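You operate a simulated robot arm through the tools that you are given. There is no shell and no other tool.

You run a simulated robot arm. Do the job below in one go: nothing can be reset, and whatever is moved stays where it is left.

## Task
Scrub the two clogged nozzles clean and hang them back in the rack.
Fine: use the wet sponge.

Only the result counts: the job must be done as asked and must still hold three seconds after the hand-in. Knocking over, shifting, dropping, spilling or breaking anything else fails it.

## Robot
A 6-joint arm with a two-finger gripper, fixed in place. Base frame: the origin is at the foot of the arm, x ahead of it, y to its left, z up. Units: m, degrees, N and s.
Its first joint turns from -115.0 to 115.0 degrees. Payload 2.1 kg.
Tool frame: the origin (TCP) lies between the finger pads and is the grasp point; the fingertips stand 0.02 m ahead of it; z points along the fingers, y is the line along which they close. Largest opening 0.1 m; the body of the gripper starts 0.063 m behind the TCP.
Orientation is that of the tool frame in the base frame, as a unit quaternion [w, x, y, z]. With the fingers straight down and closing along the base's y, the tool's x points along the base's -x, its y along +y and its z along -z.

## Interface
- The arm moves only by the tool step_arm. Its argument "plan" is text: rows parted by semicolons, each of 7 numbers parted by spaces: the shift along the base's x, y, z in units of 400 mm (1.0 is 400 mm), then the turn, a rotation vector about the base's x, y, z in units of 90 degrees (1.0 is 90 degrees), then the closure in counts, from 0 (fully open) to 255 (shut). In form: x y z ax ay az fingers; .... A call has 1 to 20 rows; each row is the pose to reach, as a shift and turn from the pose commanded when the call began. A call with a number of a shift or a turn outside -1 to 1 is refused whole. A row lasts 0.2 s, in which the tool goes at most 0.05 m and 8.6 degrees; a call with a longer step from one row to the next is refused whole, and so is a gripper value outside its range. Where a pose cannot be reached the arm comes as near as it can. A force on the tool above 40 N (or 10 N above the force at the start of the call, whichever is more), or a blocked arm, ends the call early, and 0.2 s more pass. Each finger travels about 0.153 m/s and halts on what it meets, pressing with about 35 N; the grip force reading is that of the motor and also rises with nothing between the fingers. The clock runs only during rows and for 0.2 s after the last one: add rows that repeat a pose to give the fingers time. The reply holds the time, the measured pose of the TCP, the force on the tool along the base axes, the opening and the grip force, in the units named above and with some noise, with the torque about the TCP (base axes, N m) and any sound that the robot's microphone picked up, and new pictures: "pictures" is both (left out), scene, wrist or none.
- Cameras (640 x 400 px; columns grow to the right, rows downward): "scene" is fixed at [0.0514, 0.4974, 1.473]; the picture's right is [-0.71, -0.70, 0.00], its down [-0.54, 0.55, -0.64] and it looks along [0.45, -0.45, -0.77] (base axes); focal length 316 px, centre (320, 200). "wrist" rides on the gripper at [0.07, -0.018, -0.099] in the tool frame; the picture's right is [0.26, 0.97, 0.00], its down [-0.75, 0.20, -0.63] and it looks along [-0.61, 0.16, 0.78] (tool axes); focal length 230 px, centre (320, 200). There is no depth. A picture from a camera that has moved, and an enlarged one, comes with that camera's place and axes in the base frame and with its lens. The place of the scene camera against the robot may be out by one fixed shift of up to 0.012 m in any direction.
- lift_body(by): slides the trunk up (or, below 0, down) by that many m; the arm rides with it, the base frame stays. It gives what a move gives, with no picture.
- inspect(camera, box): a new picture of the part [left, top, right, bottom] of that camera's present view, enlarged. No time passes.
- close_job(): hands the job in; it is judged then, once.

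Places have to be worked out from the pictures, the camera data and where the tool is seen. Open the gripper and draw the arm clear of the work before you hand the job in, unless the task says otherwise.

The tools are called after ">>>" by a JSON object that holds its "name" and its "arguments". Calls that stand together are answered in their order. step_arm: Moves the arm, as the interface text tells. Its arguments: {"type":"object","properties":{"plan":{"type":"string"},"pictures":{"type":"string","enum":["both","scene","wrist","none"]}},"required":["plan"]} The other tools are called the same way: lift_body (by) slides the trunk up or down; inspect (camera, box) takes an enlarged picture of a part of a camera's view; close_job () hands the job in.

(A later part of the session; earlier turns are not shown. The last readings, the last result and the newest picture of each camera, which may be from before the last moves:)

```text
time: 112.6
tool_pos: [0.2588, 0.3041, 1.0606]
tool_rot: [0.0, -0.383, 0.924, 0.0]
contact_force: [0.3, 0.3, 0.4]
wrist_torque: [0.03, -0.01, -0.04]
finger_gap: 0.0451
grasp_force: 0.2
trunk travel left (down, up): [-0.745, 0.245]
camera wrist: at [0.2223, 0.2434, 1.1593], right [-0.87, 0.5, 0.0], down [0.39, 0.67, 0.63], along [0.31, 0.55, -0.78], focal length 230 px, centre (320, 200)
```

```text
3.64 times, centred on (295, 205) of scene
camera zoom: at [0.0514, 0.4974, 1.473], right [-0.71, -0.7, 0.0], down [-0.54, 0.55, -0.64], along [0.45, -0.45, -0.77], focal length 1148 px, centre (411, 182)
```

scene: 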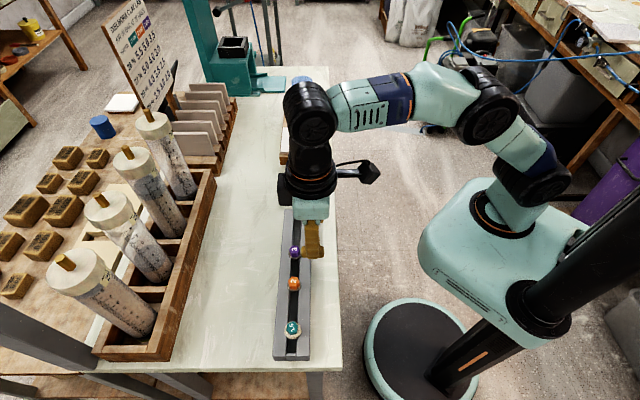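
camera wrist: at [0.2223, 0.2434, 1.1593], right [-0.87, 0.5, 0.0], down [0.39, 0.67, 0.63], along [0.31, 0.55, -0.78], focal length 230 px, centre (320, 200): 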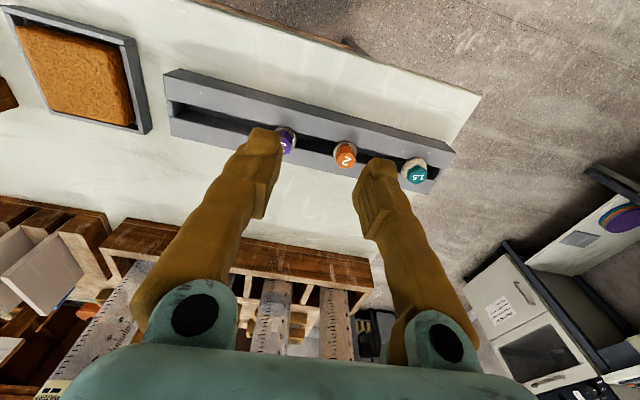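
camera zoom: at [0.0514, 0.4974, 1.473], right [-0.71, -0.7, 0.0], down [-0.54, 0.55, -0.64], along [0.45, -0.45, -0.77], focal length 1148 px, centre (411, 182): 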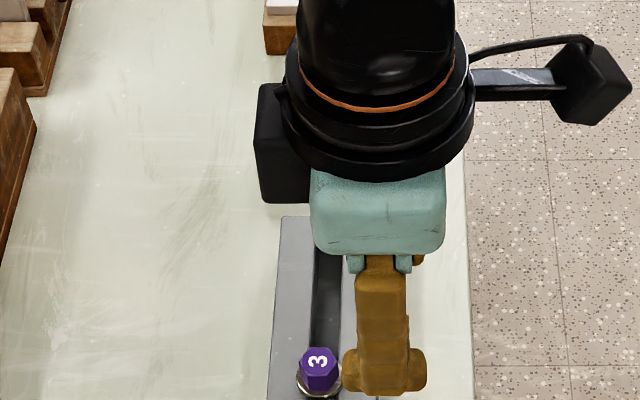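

Nozzle 1.5's hex flats are now rotated about 15° from the slot direction, so I'll use tool azimuth ≈60° to match them. I'll zoom the wrist view to fix its exact position.

>>> {"name": "inspect", "arguments": {"camera": "wrist", "box": [385, 140, 450, 205]}}

>>> {"name": "inspect", "arguments": {"camera": "wrist", "box": [260, 110, 380, 190]}}

```text
6.15 times, centred on (418, 172) of wrist
camera zoom: at [0.2223, 0.2434, 1.1593], right [-0.87, 0.5, 0.0], down [0.39, 0.67, 0.63], along [0.31, 0.55, -0.78], focal length 1416 px, centre (-280, 369)
```

zoom: 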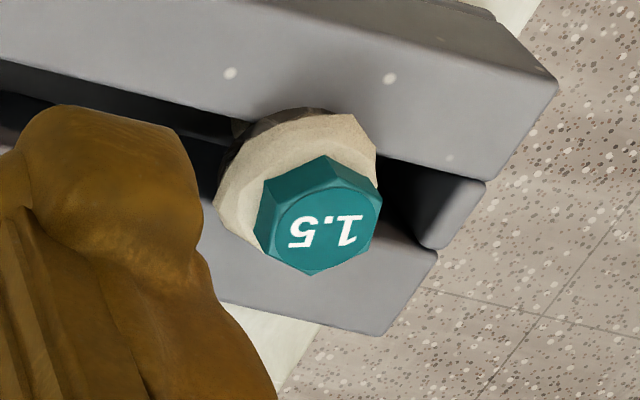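

```text
5.00 times, centred on (320, 150) of wrist
camera zoom: at [0.2223, 0.2434, 1.1593], right [-0.87, 0.5, 0.0], down [0.39, 0.67, 0.63], along [0.31, 0.55, -0.78], focal length 1150 px, centre (320, 450)
```

zoom: 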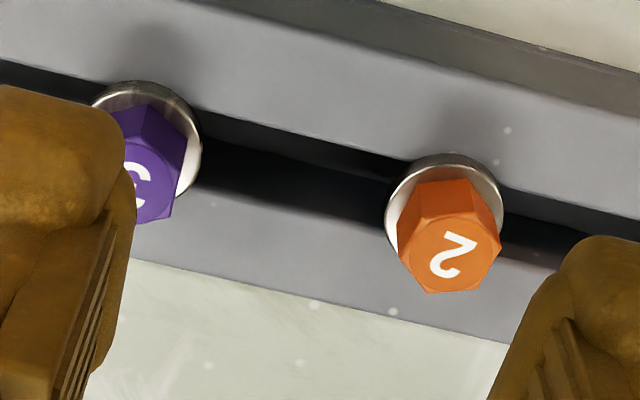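

Nozzle 1.5 is at about (0.199, 0.414) with flats normal to azimuth ≈151°. I'll yaw to match, add the 10° outward tilt needed for reach, and hover above it.

>>> {"name": "step_arm", "arguments": {"plan": "0 0 0 0 0 0.09 140; 0 0 0 0 0 0.1778 140; 0 0 0 0 0 0.1778 140", "pictures": "none"}}

>>> {"name": "step_arm", "arguments": {"plan": "-0.02 0.035 0 0.05 -0.027 0 140; -0.05 0.085 0 0.0972 -0.0539 0 140; -0.09 0.15 0 0.0972 -0.0539 0 140; -0.125 0.215 -0.04 0.0972 -0.0539 0 140; -0.1535 0.2645 -0.1 0.0972 -0.0539 0 140; -0.1535 0.2645 -0.1 0.0972 -0.0539 0 140", "pictures": "both"}}

>>> {"name": "inspect", "arguments": {"camera": "wrist", "box": [250, 80, 390, 180]}}

```text
time: 113.4
tool_pos: [0.2588, 0.3056, 1.0602]
tool_rot: [0.0, -0.509, 0.861, 0.0]
contact_force: [0.6, 0.3, 0.0]
wrist_torque: [-0.03, 0.02, 0.0]
finger_gap: 0.0451
grasp_force: 0.1
trunk travel left (down, up): [-0.745, 0.245]
```

```text
time: 114.8
tool_pos: [0.198, 0.4107, 1.0176]
tool_rot: [0.076, -0.505, 0.858, 0.044]
contact_force: [-0.2, 0.8, -0.3]
wrist_torque: [0.04, 0.02, 0.0]
finger_gap: 0.0451
grasp_force: 0.1
trunk travel left (down, up): [-0.745, 0.245]
camera wrist: at [0.1715, 0.3273, 1.1045], right [-0.97, 0.25, -0.04], down [0.13, 0.65, 0.75], along [0.21, 0.72, -0.66], focal length 230 px, centre (320, 200)
```

scene: 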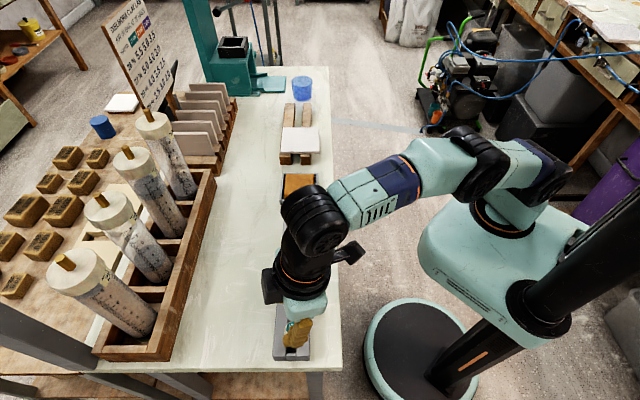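
wrist: 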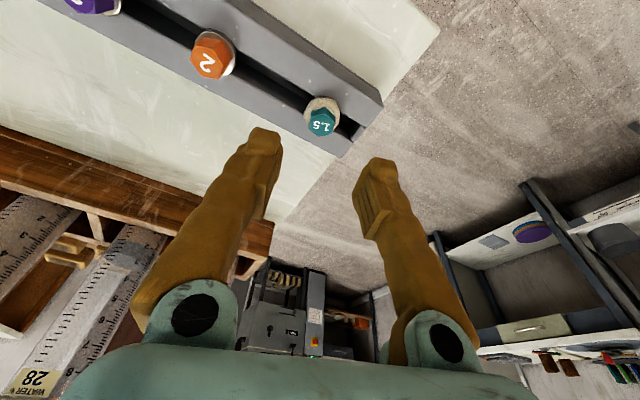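

```text
4.00 times, centred on (320, 130) of wrist
camera zoom: at [0.1715, 0.3273, 1.1045], right [-0.97, 0.25, -0.04], down [0.13, 0.65, 0.75], along [0.21, 0.72, -0.66], focal length 920 px, centre (320, 480)
```

zoom: 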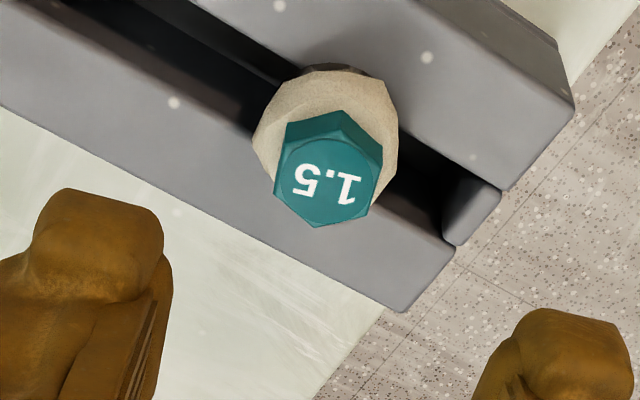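

The nozzle is exactly centred and the hex flats face the fingers. I'll descend deep (tips just above the flange) and close.

>>> {"name": "step_arm", "arguments": {"plan": "0 0 -0.04 0 0 0 140; 0 0 -0.08 0 0 0 140; 0 0 -0.115 0 0 0 140; 0 0 -0.135 0 0 0 140; 0 0 -0.145 0 0 0 140; 0 0 -0.145 0 0 0 140; 0 0 -0.145 0 0 0 180; 0 0 -0.145 0 0 0 255; 0 0 -0.145 0 0 0 255; 0 0 -0.145 0 0 0 255", "pictures": "both"}}

>>> {"name": "inspect", "arguments": {"camera": "wrist", "box": [250, 100, 390, 200]}}

```text
time: 117.0
tool_pos: [0.1969, 0.412, 0.9612]
tool_rot: [0.075, -0.506, 0.858, 0.044]
contact_force: [0.0, 0.3, -0.3]
wrist_torque: [-0.01, 0.03, -0.01]
finger_gap: 0.0176
grasp_force: 35.1
trunk travel left (down, up): [-0.745, 0.245]
camera wrist: at [0.1716, 0.3276, 1.0472], right [-0.97, 0.25, -0.04], down [0.13, 0.65, 0.75], along [0.21, 0.72, -0.66], focal length 230 px, centre (320, 200)
```

scene: 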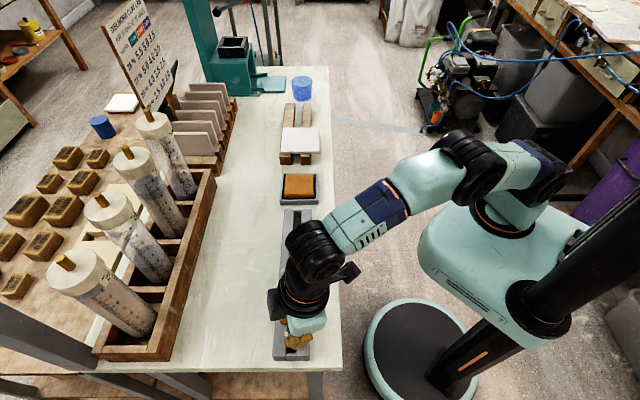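
wrist: 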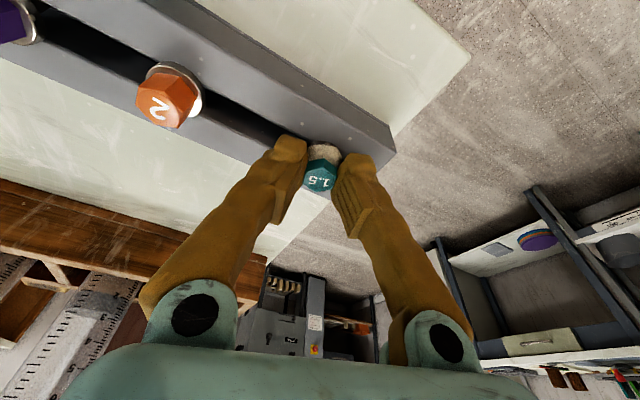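

```text
4.00 times, centred on (320, 150) of wrist
camera zoom: at [0.1716, 0.3276, 1.0472], right [-0.97, 0.25, -0.04], down [0.13, 0.65, 0.75], along [0.21, 0.72, -0.66], focal length 920 px, centre (320, 400)
```

zoom: 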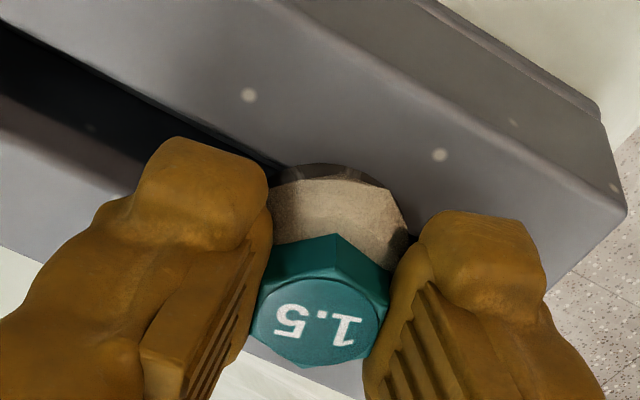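

The gap now reads 17.6 mm, the same as the good grip on nozzle 3. I'll lift only 5 mm first, with the cone still inside the slot, and verify.

>>> {"name": "step_arm", "arguments": {"plan": "0 0 0.003 0 0 0 255; 0 0 0.007 0 0 0 255; 0 0 0.0125 0 0 0 255; 0 0 0.0125 0 0 0 255", "pictures": "none"}}

>>> {"name": "step_arm", "arguments": {"plan": "0 0 0.006 0 0 0 255; 0 0 0.015 0 0 0 255; 0 0 0.025 0 0 0 255; 0 0 0.025 0 0 0 255; 0 0 0.025 0 0 0 255", "pictures": "wrist"}}

>>> {"name": "inspect", "arguments": {"camera": "wrist", "box": [250, 100, 390, 200]}}

```text
time: 118.0
tool_pos: [0.1974, 0.4101, 0.9662]
tool_rot: [0.075, -0.506, 0.858, 0.045]
contact_force: [-0.7, 0.2, 0.1]
wrist_torque: [-0.01, 0.0, 0.0]
finger_gap: 0.0176
grasp_force: 34.8
trunk travel left (down, up): [-0.745, 0.245]
```

```text
time: 119.2
tool_pos: [0.1976, 0.4107, 0.9775]
tool_rot: [0.075, -0.506, 0.858, 0.044]
contact_force: [0.4, -0.5, 0.2]
wrist_torque: [-0.02, 0.0, 0.01]
finger_gap: 0.0175
grasp_force: 35.2
trunk travel left (down, up): [-0.745, 0.245]
camera wrist: at [0.172, 0.3275, 1.0624], right [-0.97, 0.25, -0.04], down [0.13, 0.65, 0.75], along [0.21, 0.72, -0.66], focal length 230 px, centre (320, 200)
```

wrist: 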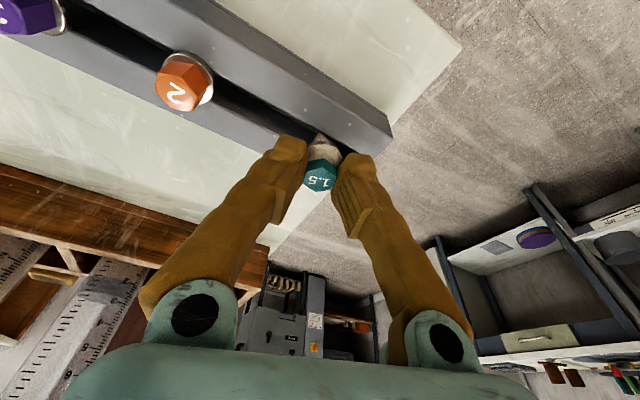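

```text
4.00 times, centred on (320, 150) of wrist
camera zoom: at [0.172, 0.3275, 1.0624], right [-0.97, 0.25, -0.04], down [0.13, 0.65, 0.75], along [0.21, 0.72, -0.66], focal length 920 px, centre (320, 400)
```

zoom: 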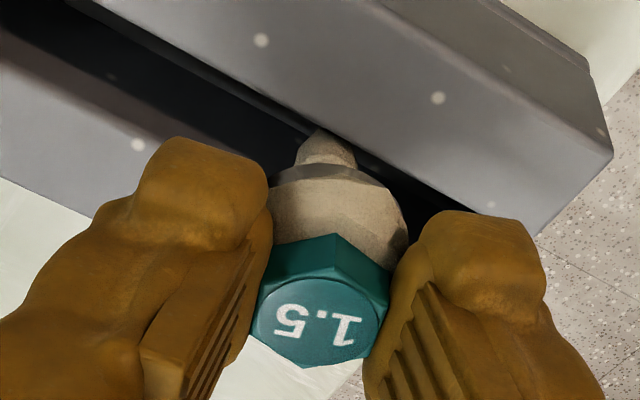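

The nozzle stays firmly seated in the grip. I'll keep lifting slowly to clear the rack, moving slightly toward the base.

>>> {"name": "step_arm", "arguments": {"plan": "0 0 0.015 0 0 0 255; 0 0 0.035 0 0 0 255; 0 0 0.06 0 0 0 255; 0 0 0.085 0 0 0 255; 0 0 0.11 0 0 0 255; -0.01 -0.02 0.135 0 0 0 255; -0.03 -0.05 0.15 0 0 0 255; -0.03 -0.05 0.15 0 0 0 255", "pictures": "wrist"}}

>>> {"name": "inspect", "arguments": {"camera": "wrist", "box": [250, 100, 390, 200]}}

```text
time: 121.0
tool_pos: [0.1854, 0.3911, 1.0365]
tool_rot: [0.075, -0.505, 0.859, 0.045]
contact_force: [0.3, -0.5, -0.6]
wrist_torque: [-0.02, -0.01, -0.01]
finger_gap: 0.0178
grasp_force: 34.5
trunk travel left (down, up): [-0.745, 0.245]
camera wrist: at [0.1601, 0.3077, 1.1219], right [-0.97, 0.25, -0.04], down [0.13, 0.65, 0.75], along [0.21, 0.72, -0.66], focal length 230 px, centre (320, 200)
```

wrist: 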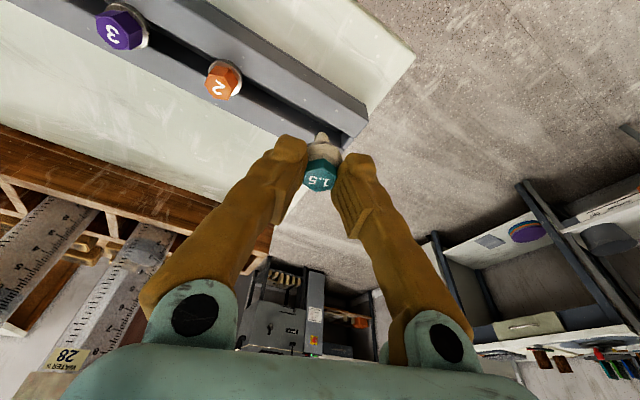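

```text
4.00 times, centred on (320, 150) of wrist
camera zoom: at [0.1601, 0.3077, 1.1219], right [-0.97, 0.25, -0.04], down [0.13, 0.65, 0.75], along [0.21, 0.72, -0.66], focal length 920 px, centre (320, 400)
```

zoom: 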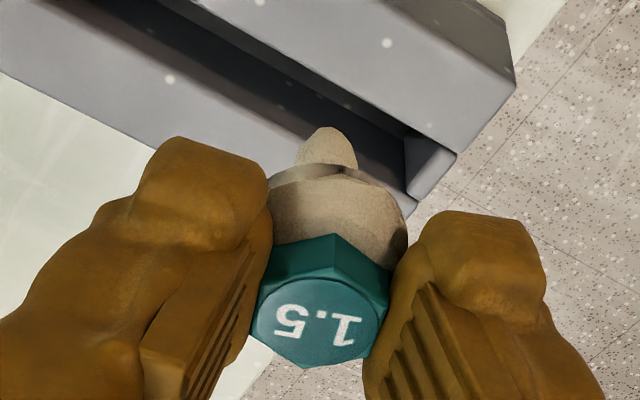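

The nozzle is held securely with its crusted cone hanging free. I'll carry it along to above the sponge.

>>> {"name": "step_arm", "arguments": {"plan": "0.03 -0.025 0.015 0 0 0 255; 0.1 -0.088 0.025 0 0 0 255; 0.18 -0.158 0.025 0 0 0 255; 0.26 -0.229 0.025 0 0 0 255; 0.34 -0.3 0.025 0 0 0 255; 0.42 -0.37 0.025 0 0 0 255; 0.5 -0.441 0.025 0 0 0 255; 0.57 -0.503 0.025 0 0 0 255; 0.615 -0.543 0.02 0 0 0 255; 0.6265 -0.555 0 0 0 0 255; 0.6265 -0.555 0 0 0 0 255", "pictures": "both"}}

>>> {"name": "inspect", "arguments": {"camera": "wrist", "box": [230, 40, 410, 200]}}

>>> {"name": "inspect", "arguments": {"camera": "scene", "box": [255, 120, 345, 260]}}

```text
time: 123.4
tool_pos: [0.4354, 0.169, 1.0372]
tool_rot: [0.076, -0.505, 0.859, 0.045]
contact_force: [-0.1, 1.0, -0.7]
wrist_torque: [-0.03, 0.01, 0.03]
finger_gap: 0.017
grasp_force: 35.1
trunk travel left (down, up): [-0.745, 0.245]
camera wrist: at [0.4094, 0.0854, 1.1227], right [-0.97, 0.25, -0.04], down [0.13, 0.65, 0.75], along [0.21, 0.72, -0.66], focal length 230 px, centre (320, 200)
```

scene: 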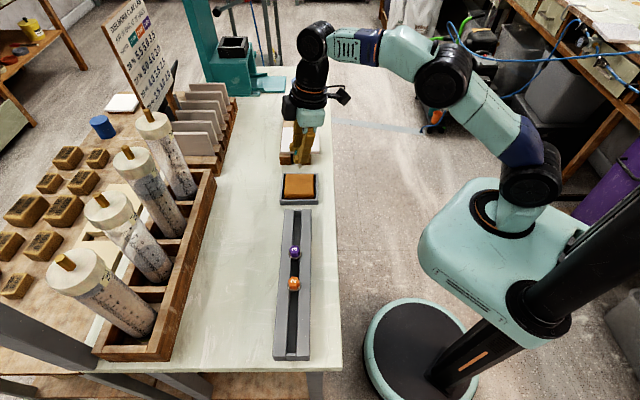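
wrist: 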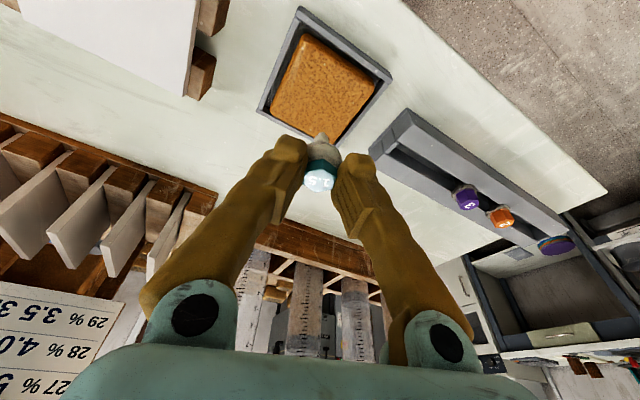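

```text
2.50 times, centred on (320, 120) of wrist
camera zoom: at [0.4094, 0.0854, 1.1227], right [-0.97, 0.25, -0.04], down [0.13, 0.65, 0.75], along [0.21, 0.72, -0.66], focal length 575 px, centre (320, 400)
```

zoom: 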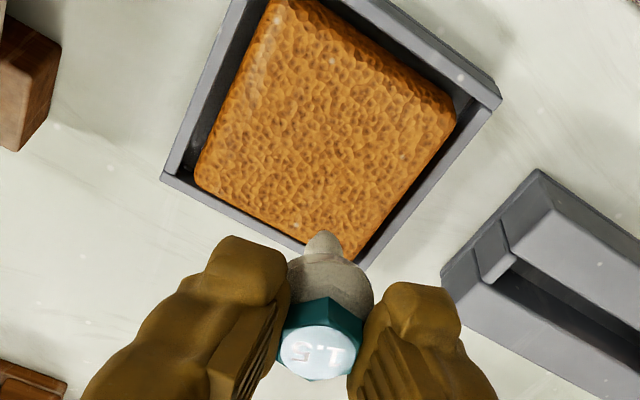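

```text
2.86 times, centred on (300, 190) of scene
camera zoom: at [0.0514, 0.4974, 1.473], right [-0.71, -0.7, 0.0], down [-0.54, 0.55, -0.64], along [0.45, -0.45, -0.77], focal length 902 px, centre (377, 229)
```

zoom: 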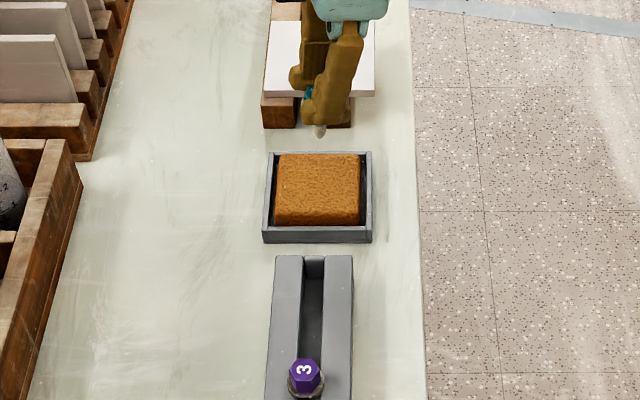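

The nozzle hangs above the sponge. I'll descend to about 10 mm above the expected contact height, then feel for contact in 2 mm steps.

>>> {"name": "step_arm", "arguments": {"plan": "0.006 0 -0.03 0 0 0 255; 0.0075 0 -0.07 0 0 0 255; 0.0075 0 -0.105 0 0 0 255; 0.0075 0 -0.1235 0 0 0 255; 0.0075 0 -0.1235 0 0 0 255", "pictures": "none"}}

>>> {"name": "step_arm", "arguments": {"plan": "0 0 -0.005 0 0 0 255; 0 0 -0.01 0 0 0 255; 0 0 -0.01 0 0 0 255", "pictures": "none"}}

>>> {"name": "step_arm", "arguments": {"plan": "0 0 -0.005 0 0 0 255; 0 0 -0.0075 0 0 0 255; 0 0 -0.0075 0 0 0 255", "pictures": "scene"}}

>>> {"name": "inspect", "arguments": {"camera": "scene", "box": [270, 140, 330, 215]}}

```text
time: 124.6
tool_pos: [0.4384, 0.1687, 0.9873]
tool_rot: [0.074, -0.506, 0.858, 0.044]
contact_force: [-0.3, -0.5, -0.2]
wrist_torque: [0.0, -0.03, 0.02]
finger_gap: 0.0184
grasp_force: 34.8
trunk travel left (down, up): [-0.745, 0.245]
```

```text
time: 125.4
tool_pos: [0.4399, 0.1695, 0.9836]
tool_rot: [0.075, -0.505, 0.859, 0.044]
contact_force: [0.2, 0.5, 0.2]
wrist_torque: [0.01, 0.02, 0.0]
finger_gap: 0.0182
grasp_force: 34.7
trunk travel left (down, up): [-0.745, 0.245]
```

```text
time: 126.2
tool_pos: [0.4398, 0.1684, 0.9802]
tool_rot: [0.075, -0.506, 0.858, 0.044]
contact_force: [-0.1, 0.6, -0.5]
wrist_torque: [0.01, 0.02, -0.01]
finger_gap: 0.0185
grasp_force: 35.1
trunk travel left (down, up): [-0.745, 0.245]
```

scene: 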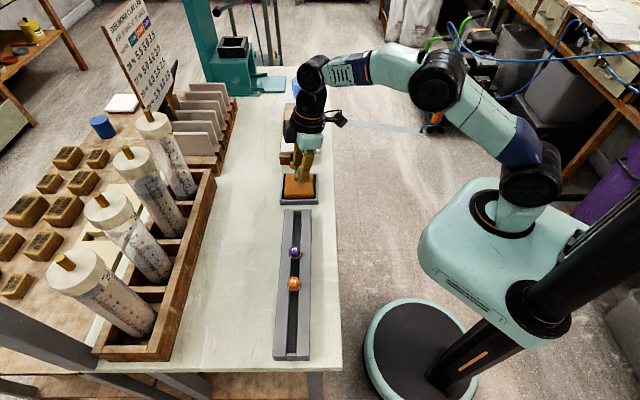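

```text
5.33 times, centred on (300, 178) of scene
camera zoom: at [0.0514, 0.4974, 1.473], right [-0.71, -0.7, 0.0], down [-0.54, 0.55, -0.64], along [0.45, -0.45, -0.77], focal length 1683 px, centre (427, 320)
```

zoom: 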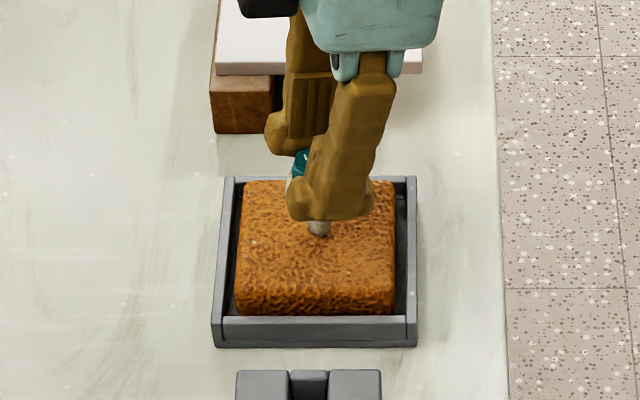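

The gap reading rose slightly (18.4 mm), so I'll check the nozzle in the grip with the wrist camera before pressing further.

>>> {"name": "inspect", "arguments": {"camera": "wrist", "box": [250, 100, 390, 200]}}

```text
4.00 times, centred on (320, 150) of wrist
camera zoom: at [0.4134, 0.0855, 1.0663], right [-0.97, 0.25, -0.04], down [0.13, 0.65, 0.75], along [0.21, 0.72, -0.66], focal length 920 px, centre (320, 400)
```

zoom: 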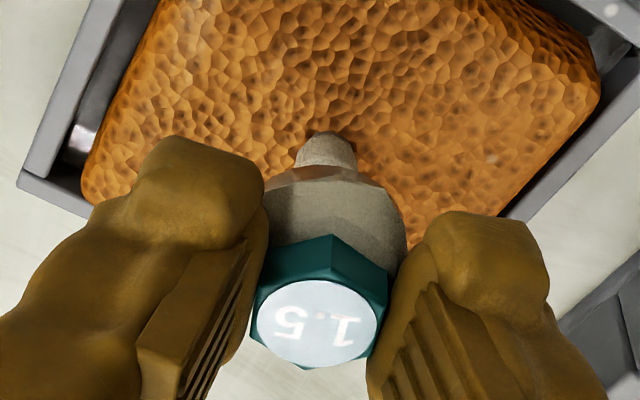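

The nozzle is still upright and firmly held (just yawed slightly). I'll continue down in 1–2 mm steps to contact.

>>> {"name": "step_arm", "arguments": {"plan": "0 0 -0.004 0 0 0 255; 0 0 -0.004 0 0 0 255", "pictures": "none"}}

>>> {"name": "step_arm", "arguments": {"plan": "0 0 -0.004 0 0 0 255; 0 0 -0.004 0 0 0 255", "pictures": "none"}}

>>> {"name": "step_arm", "arguments": {"plan": "0 0 -0.003 0 0 0 255; 0 0 -0.003 0 0 0 255", "pictures": "none"}}

```text
time: 126.8
tool_pos: [0.4403, 0.1687, 0.9778]
tool_rot: [0.075, -0.506, 0.858, 0.044]
contact_force: [-0.5, -0.2, -0.4]
wrist_torque: [0.01, -0.03, -0.01]
finger_gap: 0.0185
grasp_force: 35.2
trunk travel left (down, up): [-0.745, 0.245]
```

```text
time: 127.4
tool_pos: [0.4397, 0.1687, 0.9788]
tool_rot: [0.077, -0.506, 0.858, 0.044]
contact_force: [2.8, 0.8, 11.3]
wrist_torque: [0.14, -0.17, 0.03]
finger_gap: 0.0184
grasp_force: 34.8
trunk travel left (down, up): [-0.745, 0.245]
```

```text
time: 128.0
tool_pos: [0.4379, 0.169, 0.9781]
tool_rot: [0.078, -0.505, 0.859, 0.044]
contact_force: [5.3, 3.2, 23.8]
wrist_torque: [0.22, -0.36, -0.04]
finger_gap: 0.0185
grasp_force: 35.2
trunk travel left (down, up): [-0.745, 0.245]
```

Contact is established (24 N at the lowest point). I'll back off to about 8 N and rub with strokes along y, as I did for nozzle 3.

>>> {"name": "step_arm", "arguments": {"plan": "0 0 0.004 0 0 0 255; -0.01 0.0125 0.004 0 0 0 255; -0.015 0.0375 0.004 0 0 0 255; -0.015 0.0125 0.004 0 0 0 255; -0.015 -0.0125 0.004 0 0 0 255; -0.015 -0.0375 0.004 0 0 0 255; -0.015 -0.0125 0.004 0 0 0 255; -0.015 0.0125 0.004 0 0 0 255; -0.015 0.0375 0.004 0 0 0 255; -0.015 0.0125 0.004 0 0 0 255; -0.015 -0.0125 0.004 0 0 0 255; -0.015 -0.0375 0.004 0 0 0 255; -0.015 -0.0125 0.004 0 0 0 255; -0.015 0.0125 0.004 0 0 0 255; -0.015 0.0375 0.004 0 0 0 255; -0.015 0.0125 0.004 0 0 0 255; -0.015 -0.0125 0.004 0 0 0 255; -0.005 0 0.004 0 0 0 255; 0 0 0.004 0 0 0 255", "pictures": "wrist"}}

>>> {"name": "inspect", "arguments": {"camera": "wrist", "box": [250, 100, 390, 200]}}

```text
time: 132.0
tool_pos: [0.4387, 0.169, 0.9774]
tool_rot: [0.075, -0.506, 0.858, 0.045]
contact_force: [-1.8, -0.4, 6.0]
wrist_torque: [-0.02, 0.05, 0.0]
finger_gap: 0.0186
grasp_force: 35.0
trunk travel left (down, up): [-0.745, 0.245]
camera wrist: at [0.4123, 0.0851, 1.0637], right [-0.97, 0.25, -0.05], down [0.13, 0.65, 0.75], along [0.21, 0.72, -0.66], focal length 230 px, centre (320, 200)
```

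wrist: 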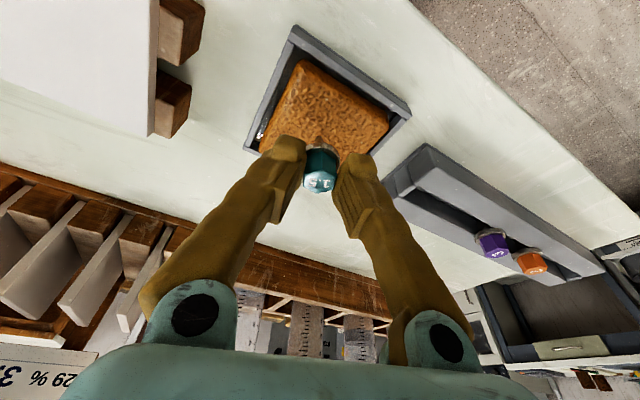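

```text
4.00 times, centred on (320, 150) of wrist
camera zoom: at [0.4123, 0.0851, 1.0637], right [-0.97, 0.25, -0.05], down [0.13, 0.65, 0.75], along [0.21, 0.72, -0.66], focal length 920 px, centre (320, 400)
```

zoom: 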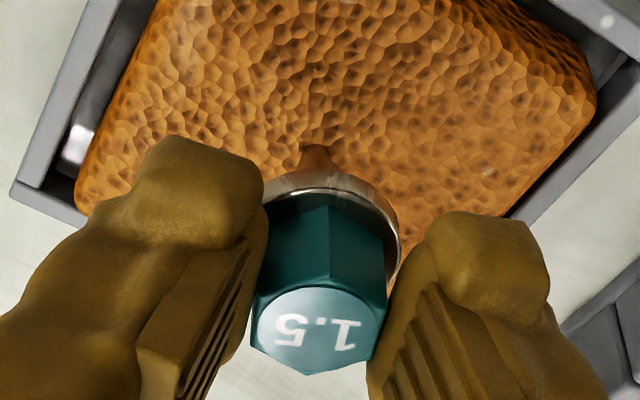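

The crust is gone from nozzle 1.5 too, with bare metal showing. I'll lift it and check the cone.

>>> {"name": "step_arm", "arguments": {"plan": "0 0 0.02 0 0 0 255; 0 0 0.06 0 0 0 255; 0 0 0.11 0 0 0 255; 0 0 0.155 0 0 0 255; 0 0 0.155 0 0 0 255", "pictures": "both"}}

>>> {"name": "inspect", "arguments": {"camera": "wrist", "box": [250, 90, 390, 200]}}

>>> {"name": "inspect", "arguments": {"camera": "scene", "box": [260, 110, 335, 215]}}

```text
time: 133.2
tool_pos: [0.4393, 0.1693, 1.0396]
tool_rot: [0.075, -0.505, 0.858, 0.044]
contact_force: [-0.3, 0.1, -1.1]
wrist_torque: [-0.01, 0.01, -0.01]
finger_gap: 0.0188
grasp_force: 35.4
trunk travel left (down, up): [-0.745, 0.245]
camera wrist: at [0.4132, 0.0857, 1.1254], right [-0.97, 0.25, -0.04], down [0.13, 0.65, 0.75], along [0.21, 0.72, -0.66], focal length 230 px, centre (320, 200)
```

scene: 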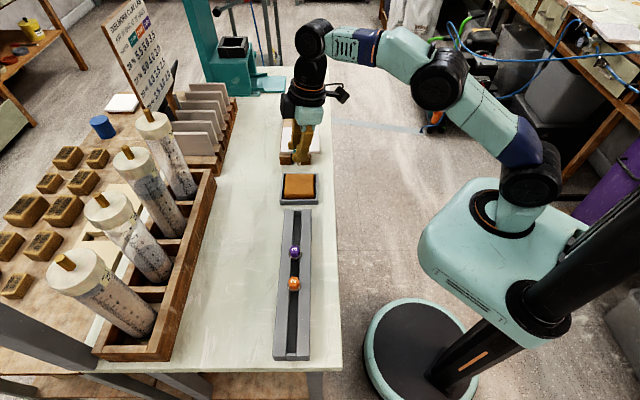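
wrist: 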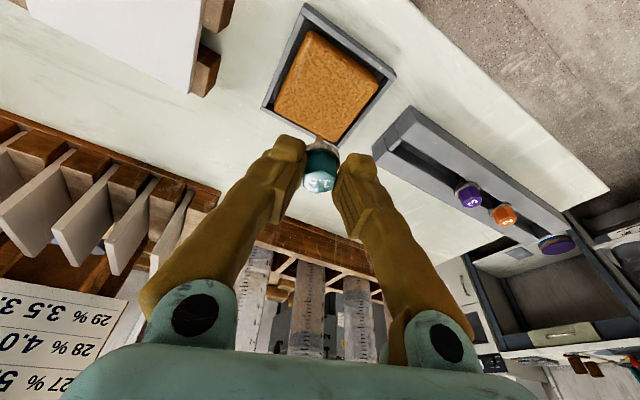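

```text
3.64 times, centred on (320, 145) of wrist
camera zoom: at [0.4132, 0.0857, 1.1254], right [-0.97, 0.25, -0.04], down [0.13, 0.65, 0.75], along [0.21, 0.72, -0.66], focal length 837 px, centre (320, 400)
```

zoom: 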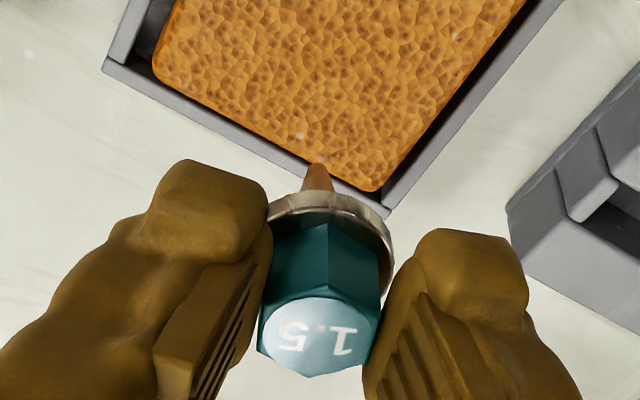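

```text
3.81 times, centred on (298, 162) of scene
camera zoom: at [0.0514, 0.4974, 1.473], right [-0.71, -0.7, 0.0], down [-0.54, 0.55, -0.64], along [0.45, -0.45, -0.77], focal length 1202 px, centre (406, 343)
```

zoom: 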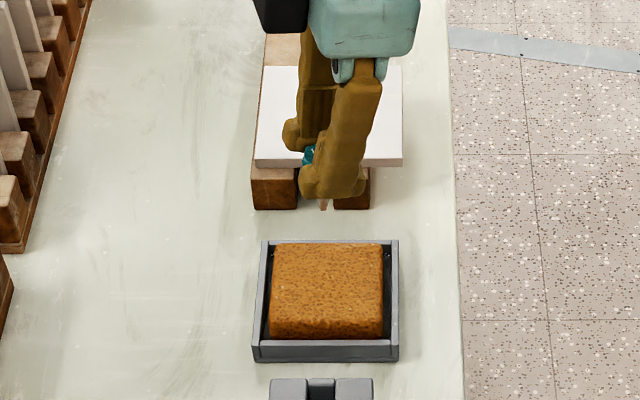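

Nozzle 1.5 is clean down to the tip, and the sponge and tray are exactly where they were. I'll carry it back above its original place in the slot.

>>> {"name": "step_arm", "arguments": {"plan": "-0.03 0.0275 0.01 0 0 0 255; -0.1 0.09 0.02 0 0 0 255; -0.18 0.16 0.025 0 0 0 255; -0.26 0.231 0.025 0 0 0 255; -0.34 0.302 0.025 0 0 0 255; -0.42 0.372 0.025 0 0 0 255; -0.5 0.443 0.025 0 0 0 255; -0.57 0.5 0.015 0 0 0 255; -0.62 0.545 0 0 0 0 255; -0.634 0.565 -0.01 0 0 0 255; -0.604 0.605 -0.03 0 0 0 255; -0.604 0.605 -0.03 0 0 0 255", "pictures": "both"}}

>>> {"name": "inspect", "arguments": {"camera": "wrist", "box": [250, 80, 390, 200]}}

>>> {"name": "inspect", "arguments": {"camera": "scene", "box": [255, 270, 335, 360]}}

```text
time: 135.8
tool_pos: [0.1966, 0.4111, 1.0266]
tool_rot: [0.075, -0.506, 0.858, 0.045]
contact_force: [0.7, -0.4, -0.3]
wrist_torque: [0.02, -0.04, 0.06]
finger_gap: 0.0186
grasp_force: 35.4
trunk travel left (down, up): [-0.745, 0.245]
camera wrist: at [0.1709, 0.3272, 1.1129], right [-0.97, 0.25, -0.04], down [0.13, 0.65, 0.75], along [0.21, 0.72, -0.66], focal length 230 px, centre (320, 200)
```

scene: 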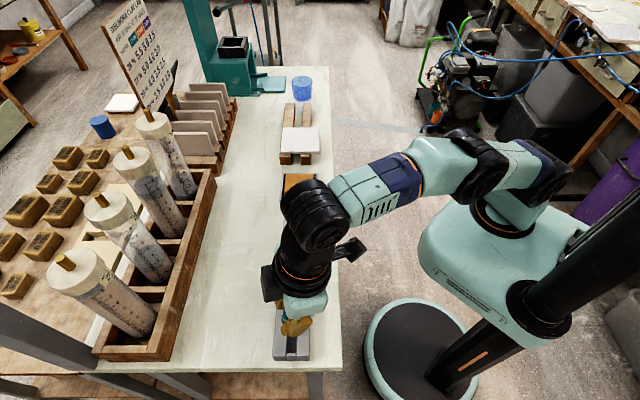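
wrist: 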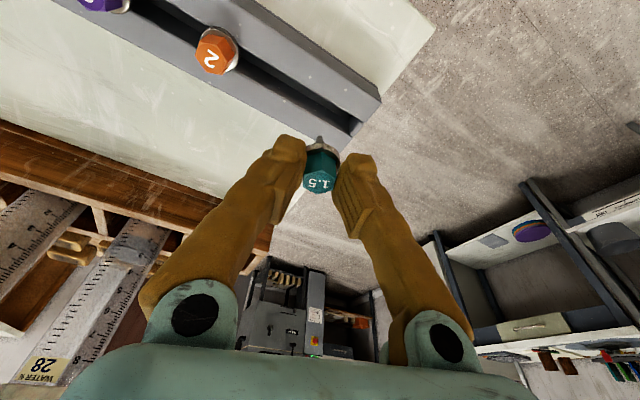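

```text
3.33 times, centred on (320, 140) of wrist
camera zoom: at [0.1709, 0.3272, 1.1129], right [-0.97, 0.25, -0.04], down [0.13, 0.65, 0.75], along [0.21, 0.72, -0.66], focal length 767 px, centre (320, 400)
```

zoom: 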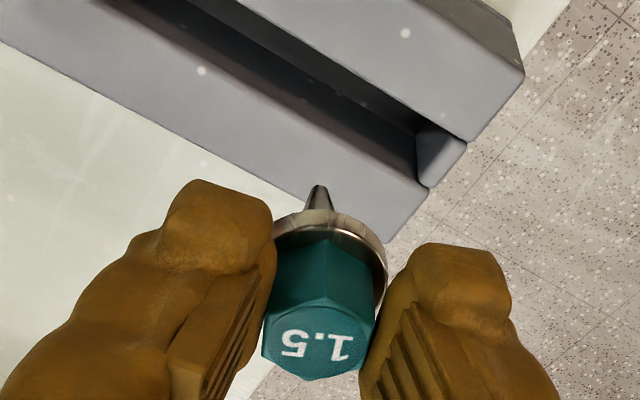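

```text
4.44 times, centred on (295, 315) of scene
camera zoom: at [0.0514, 0.4974, 1.473], right [-0.71, -0.7, 0.0], down [-0.54, 0.55, -0.64], along [0.45, -0.45, -0.77], focal length 1403 px, centre (431, -311)
```

zoom: 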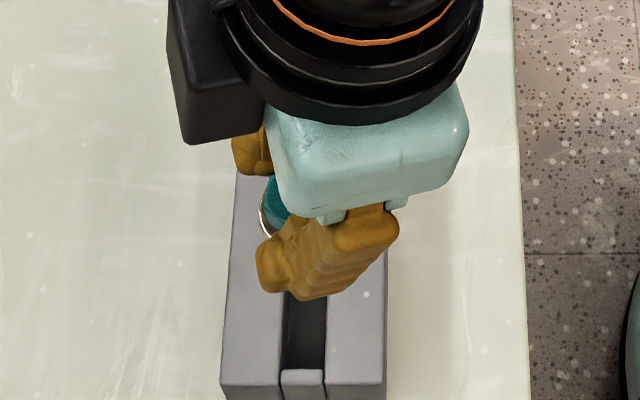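

The tip is aligned with the slot centre within about 1 mm. I'll lower slowly, checking forces as the cone enters the slot.

>>> {"name": "step_arm", "arguments": {"plan": "0 0 -0.04 0 0 0 255; 0 0 -0.075 0 0 0 255; 0 0 -0.1 0 0 0 255; 0 0 -0.115 0 0 0 255; 0 0 -0.12 0 0 0 255; 0 0 -0.12 0 0 0 255", "pictures": "wrist"}}

>>> {"name": "inspect", "arguments": {"camera": "wrist", "box": [250, 80, 390, 200]}}

```text
time: 137.2
tool_pos: [0.1977, 0.4112, 0.9786]
tool_rot: [0.075, -0.505, 0.858, 0.044]
contact_force: [0.2, -0.5, 0.3]
wrist_torque: [-0.01, -0.03, -0.01]
finger_gap: 0.0189
grasp_force: 34.7
trunk travel left (down, up): [-0.745, 0.245]
camera wrist: at [0.1715, 0.3278, 1.0648], right [-0.97, 0.25, -0.04], down [0.13, 0.65, 0.75], along [0.21, 0.72, -0.66], focal length 230 px, centre (320, 200)
```

wrist: 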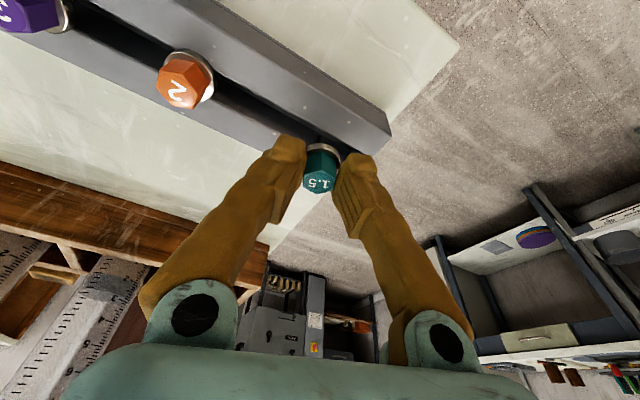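

```text
3.33 times, centred on (320, 140) of wrist
camera zoom: at [0.1715, 0.3278, 1.0648], right [-0.97, 0.25, -0.04], down [0.13, 0.65, 0.75], along [0.21, 0.72, -0.66], focal length 767 px, centre (320, 400)
```

zoom: 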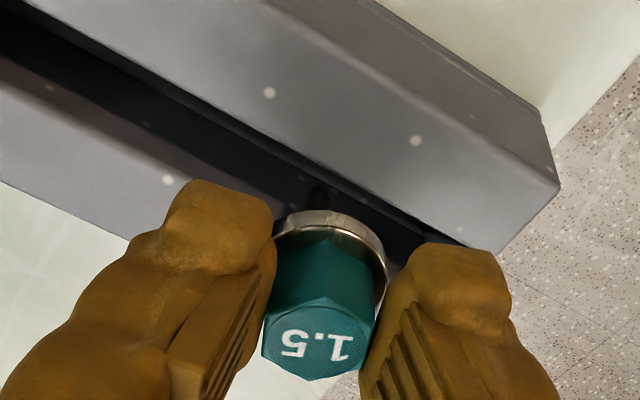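

The tip is inside the slot with no contact. I'll continue down in small steps until the flange meets the rails.

>>> {"name": "step_arm", "arguments": {"plan": "0 0 -0.01 0 0 0 255; 0 0 -0.02 0 0 0 255; 0 0 -0.03 0 0 0 255; 0 0 -0.037 0 0 0 255; 0 0 -0.037 0 0 0 255", "pictures": "none"}}

>>> {"name": "step_arm", "arguments": {"plan": "0 0 -0.004 0 0 0 255; 0 0 -0.004 0 0 0 255", "pictures": "none"}}

>>> {"name": "step_arm", "arguments": {"plan": "0 0 -0.003 0 0 0 255; 0 0 -0.003 0 0 0 255", "pictures": "wrist"}}

```text
time: 138.4
tool_pos: [0.1978, 0.4112, 0.9644]
tool_rot: [0.075, -0.505, 0.859, 0.045]
contact_force: [1.1, 0.2, 0.2]
wrist_torque: [-0.01, 0.03, -0.01]
finger_gap: 0.0184
grasp_force: 35.1
trunk travel left (down, up): [-0.745, 0.245]
```

```text
time: 139.0
tool_pos: [0.1979, 0.4118, 0.9624]
tool_rot: [0.075, -0.505, 0.859, 0.044]
contact_force: [-0.3, -0.6, 0.1]
wrist_torque: [0.01, -0.01, -0.04]
finger_gap: 0.0185
grasp_force: 34.8
trunk travel left (down, up): [-0.745, 0.245]
```

```text
time: 139.6
tool_pos: [0.1977, 0.411, 0.9606]
tool_rot: [0.076, -0.505, 0.859, 0.044]
contact_force: [-0.5, 0.2, 0.1]
wrist_torque: [-0.01, 0.0, 0.01]
finger_gap: 0.0186
grasp_force: 34.9
trunk travel left (down, up): [-0.745, 0.245]
camera wrist: at [0.1715, 0.3278, 1.0476], right [-0.97, 0.25, -0.04], down [0.13, 0.65, 0.75], along [0.21, 0.72, -0.66], focal length 230 px, centre (320, 200)
```

wrist: 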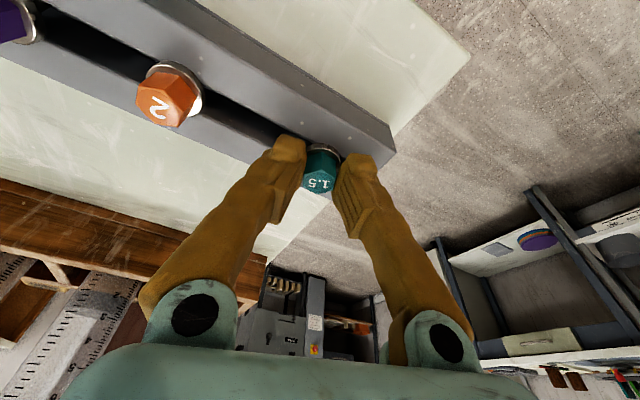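

Still no seating contact at z≈0.962. I'll continue 1 mm at a time.

>>> {"name": "step_arm", "arguments": {"plan": "0 0 -0.003 0 0 0 255; 0 0 -0.003 0 0 0 255", "pictures": "none"}}

>>> {"name": "step_arm", "arguments": {"plan": "0 0 -0.0025 0 0 0 255; 0 0 -0.0025 0 0 0 255", "pictures": "none"}}

```text
time: 140.2
tool_pos: [0.1973, 0.4107, 0.9603]
tool_rot: [0.075, -0.506, 0.858, 0.044]
contact_force: [0.9, 0.1, 0.3]
wrist_torque: [0.0, -0.02, 0.0]
finger_gap: 0.0185
grasp_force: 35.1
trunk travel left (down, up): [-0.745, 0.245]
```

```text
time: 140.8
tool_pos: [0.1968, 0.4111, 0.9607]
tool_rot: [0.076, -0.506, 0.858, 0.045]
contact_force: [-0.1, 1.3, 6.3]
wrist_torque: [0.06, 0.05, -0.02]
finger_gap: 0.0186
grasp_force: 34.4
trunk travel left (down, up): [-0.745, 0.245]
```

The flange has seated on the rails (6 N). I'll open the fingers, wait a moment, and rise straight up.

>>> {"name": "step_arm", "arguments": {"plan": "0 0 0.001 0 0 0 230; 0 0 0.001 0 0 0 180; 0 0 0.001 0 0 0 140; 0 0 0.001 0 0 0 140; 0 0 0.03 0 0 0 140; 0 0 0.08 0 0 0 140; 0 0 0.14 0 0 0 140; 0 0 0.14 0 0 0 140", "pictures": "both"}}

>>> {"name": "inspect", "arguments": {"camera": "wrist", "box": [180, 30, 400, 180]}}

```text
time: 142.6
tool_pos: [0.1977, 0.4099, 1.0163]
tool_rot: [0.076, -0.506, 0.858, 0.044]
contact_force: [0.3, 0.6, -0.1]
wrist_torque: [0.0, 0.0, 0.01]
finger_gap: 0.0452
grasp_force: 0.2
trunk travel left (down, up): [-0.745, 0.245]
camera wrist: at [0.1715, 0.3269, 1.1014], right [-0.97, 0.25, -0.04], down [0.13, 0.65, 0.75], along [0.21, 0.72, -0.66], focal length 230 px, centre (320, 200)
```

scene: 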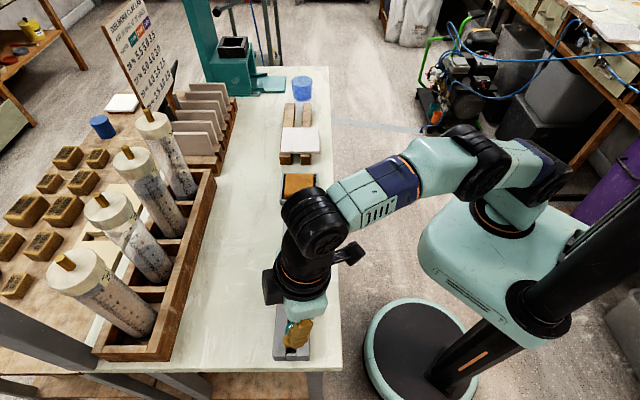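
wrist: 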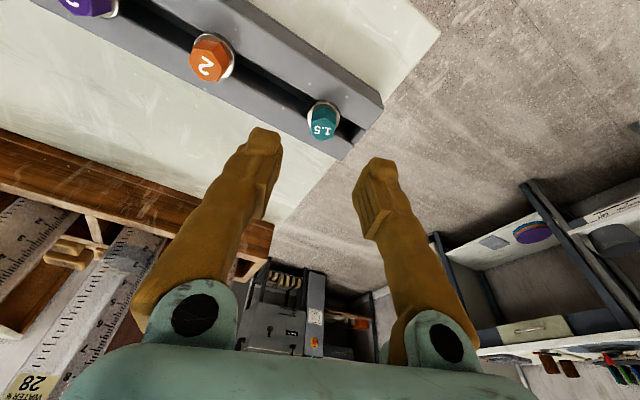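

```text
2.67 times, centred on (290, 105) of wrist
camera zoom: at [0.1715, 0.3269, 1.1014], right [-0.97, 0.25, -0.04], down [0.13, 0.65, 0.75], along [0.21, 0.72, -0.66], focal length 614 px, centre (400, 453)
```

zoom: 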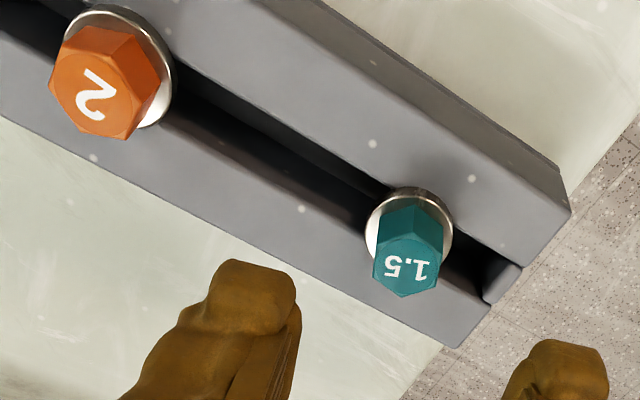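

Nozzle 1.5 hangs clean and upright in the rack. I'll retreat the arm up and back towards the base, open the gripper fully, and inspect the whole scene.

>>> {"name": "step_arm", "arguments": {"plan": "-0.015 -0.03 0.05 0 0 0 140; -0.04 -0.09 0.1 0 0 0 140; -0.07 -0.16 0.15 0 0 0 70; -0.1 -0.22 0.19 0 0 0 0; -0.12 -0.275 0.21 0 0 0 0; -0.12 -0.33 0.21 0 0 0 0; -0.12 -0.33 0.21 0 0 0 0", "pictures": "both"}}

>>> {"name": "inspect", "arguments": {"camera": "scene", "box": [260, 195, 325, 365]}}

>>> {"name": "inspect", "arguments": {"camera": "scene", "box": [240, 160, 360, 370]}}

>>> {"name": "inspect", "arguments": {"camera": "scene", "box": [80, 0, 340, 220]}}

```text
time: 144.2
tool_pos: [0.149, 0.2783, 1.1003]
tool_rot: [0.074, -0.505, 0.859, 0.044]
contact_force: [0.6, 0.4, -0.3]
wrist_torque: [0.01, 0.0, 0.04]
finger_gap: 0.1
grasp_force: 0.0
trunk travel left (down, up): [-0.745, 0.245]
camera wrist: at [0.1232, 0.1959, 1.185], right [-0.97, 0.25, -0.04], down [0.13, 0.65, 0.75], along [0.21, 0.72, -0.66], focal length 230 px, centre (320, 200)
```

scene: 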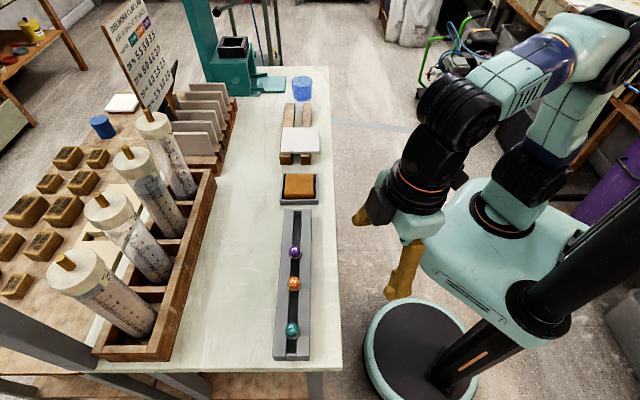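
wrist: 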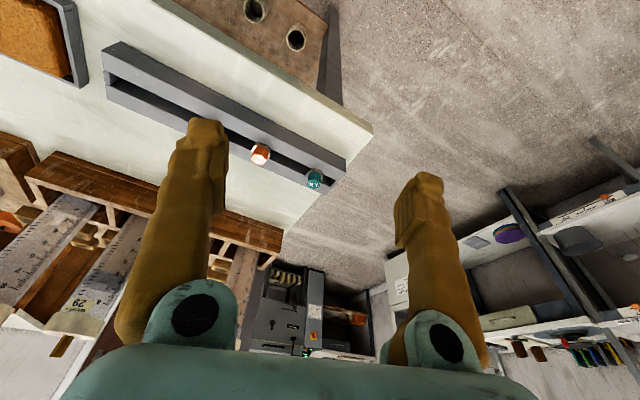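

```text
2.35 times, centred on (292, 280) of scene
camera zoom: at [0.0514, 0.4974, 1.473], right [-0.71, -0.7, 0.0], down [-0.54, 0.55, -0.64], along [0.45, -0.45, -0.77], focal length 743 px, centre (385, 12)
```

zoom: 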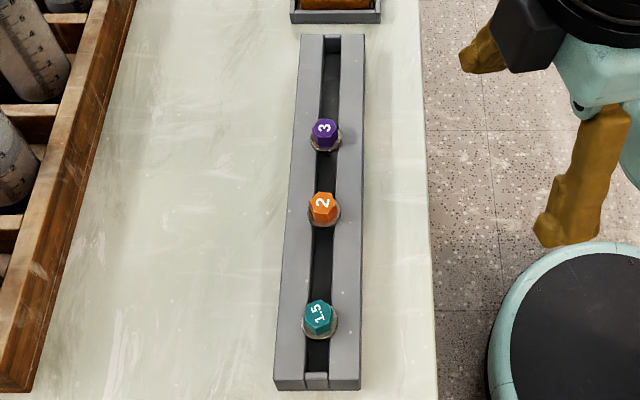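

```text
1.90 times, centred on (300, 265) of scene
camera zoom: at [0.0514, 0.4974, 1.473], right [-0.71, -0.7, 0.0], down [-0.54, 0.55, -0.64], along [0.45, -0.45, -0.77], focal length 601 px, centre (358, 76)
```

zoom: 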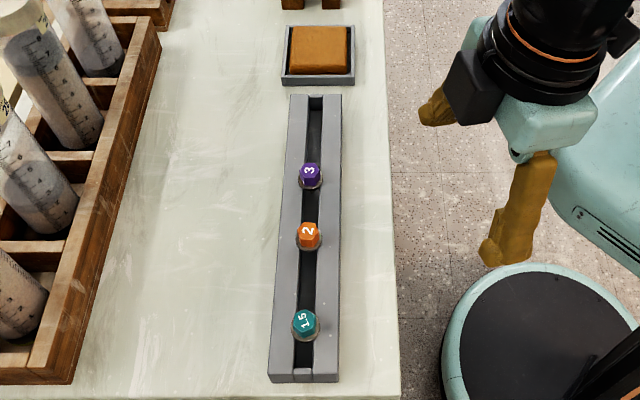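

```text
1.82 times, centred on (210, 110) of scene
camera zoom: at [0.0514, 0.4974, 1.473], right [-0.71, -0.7, 0.0], down [-0.54, 0.55, -0.64], along [0.45, -0.45, -0.77], focal length 574 px, centre (520, 364)
```

zoom: 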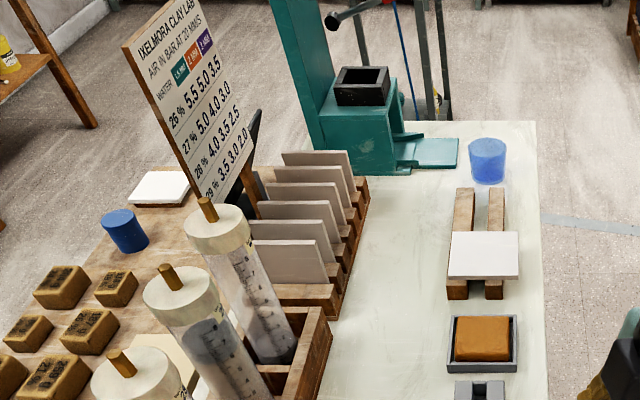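

Everything looks in place, but nozzle 2 seems to have moved a few millimetres along the slot compared with the start. I'll compare using the exact same zoom boxes as at the beginning.

>>> {"name": "inspect", "arguments": {"camera": "scene", "box": [265, 230, 325, 350]}}

>>> {"name": "inspect", "arguments": {"camera": "scene", "box": [260, 90, 350, 215]}}

>>> {"name": "inspect", "arguments": {"camera": "scene", "box": [284, 272, 304, 297]}}

```text
3.33 times, centred on (295, 290) of scene
camera zoom: at [0.0514, 0.4974, 1.473], right [-0.71, -0.7, 0.0], down [-0.54, 0.55, -0.64], along [0.45, -0.45, -0.77], focal length 1052 px, centre (403, -100)
```

zoom: 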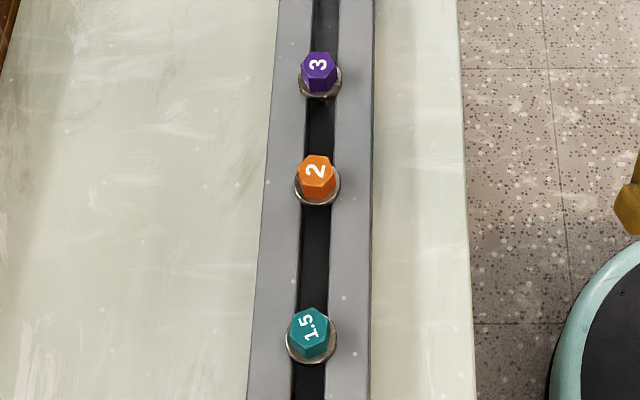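

```text
3.20 times, centred on (305, 152) of scene
camera zoom: at [0.0514, 0.4974, 1.473], right [-0.71, -0.7, 0.0], down [-0.54, 0.55, -0.64], along [0.45, -0.45, -0.77], focal length 1010 px, centre (368, 352)
```

zoom: 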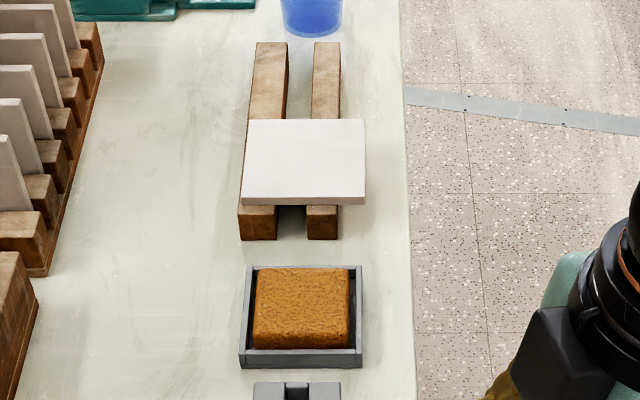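

```text
16.00 times, centred on (294, 284) of scene
camera zoom: at [0.0514, 0.4974, 1.473], right [-0.71, -0.7, 0.0], down [-0.54, 0.55, -0.64], along [0.45, -0.45, -0.77], focal length 5049 px, centre (736, -1152)
```

zoom: 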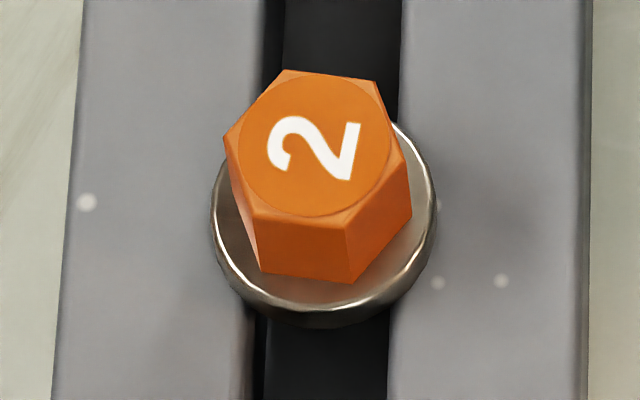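

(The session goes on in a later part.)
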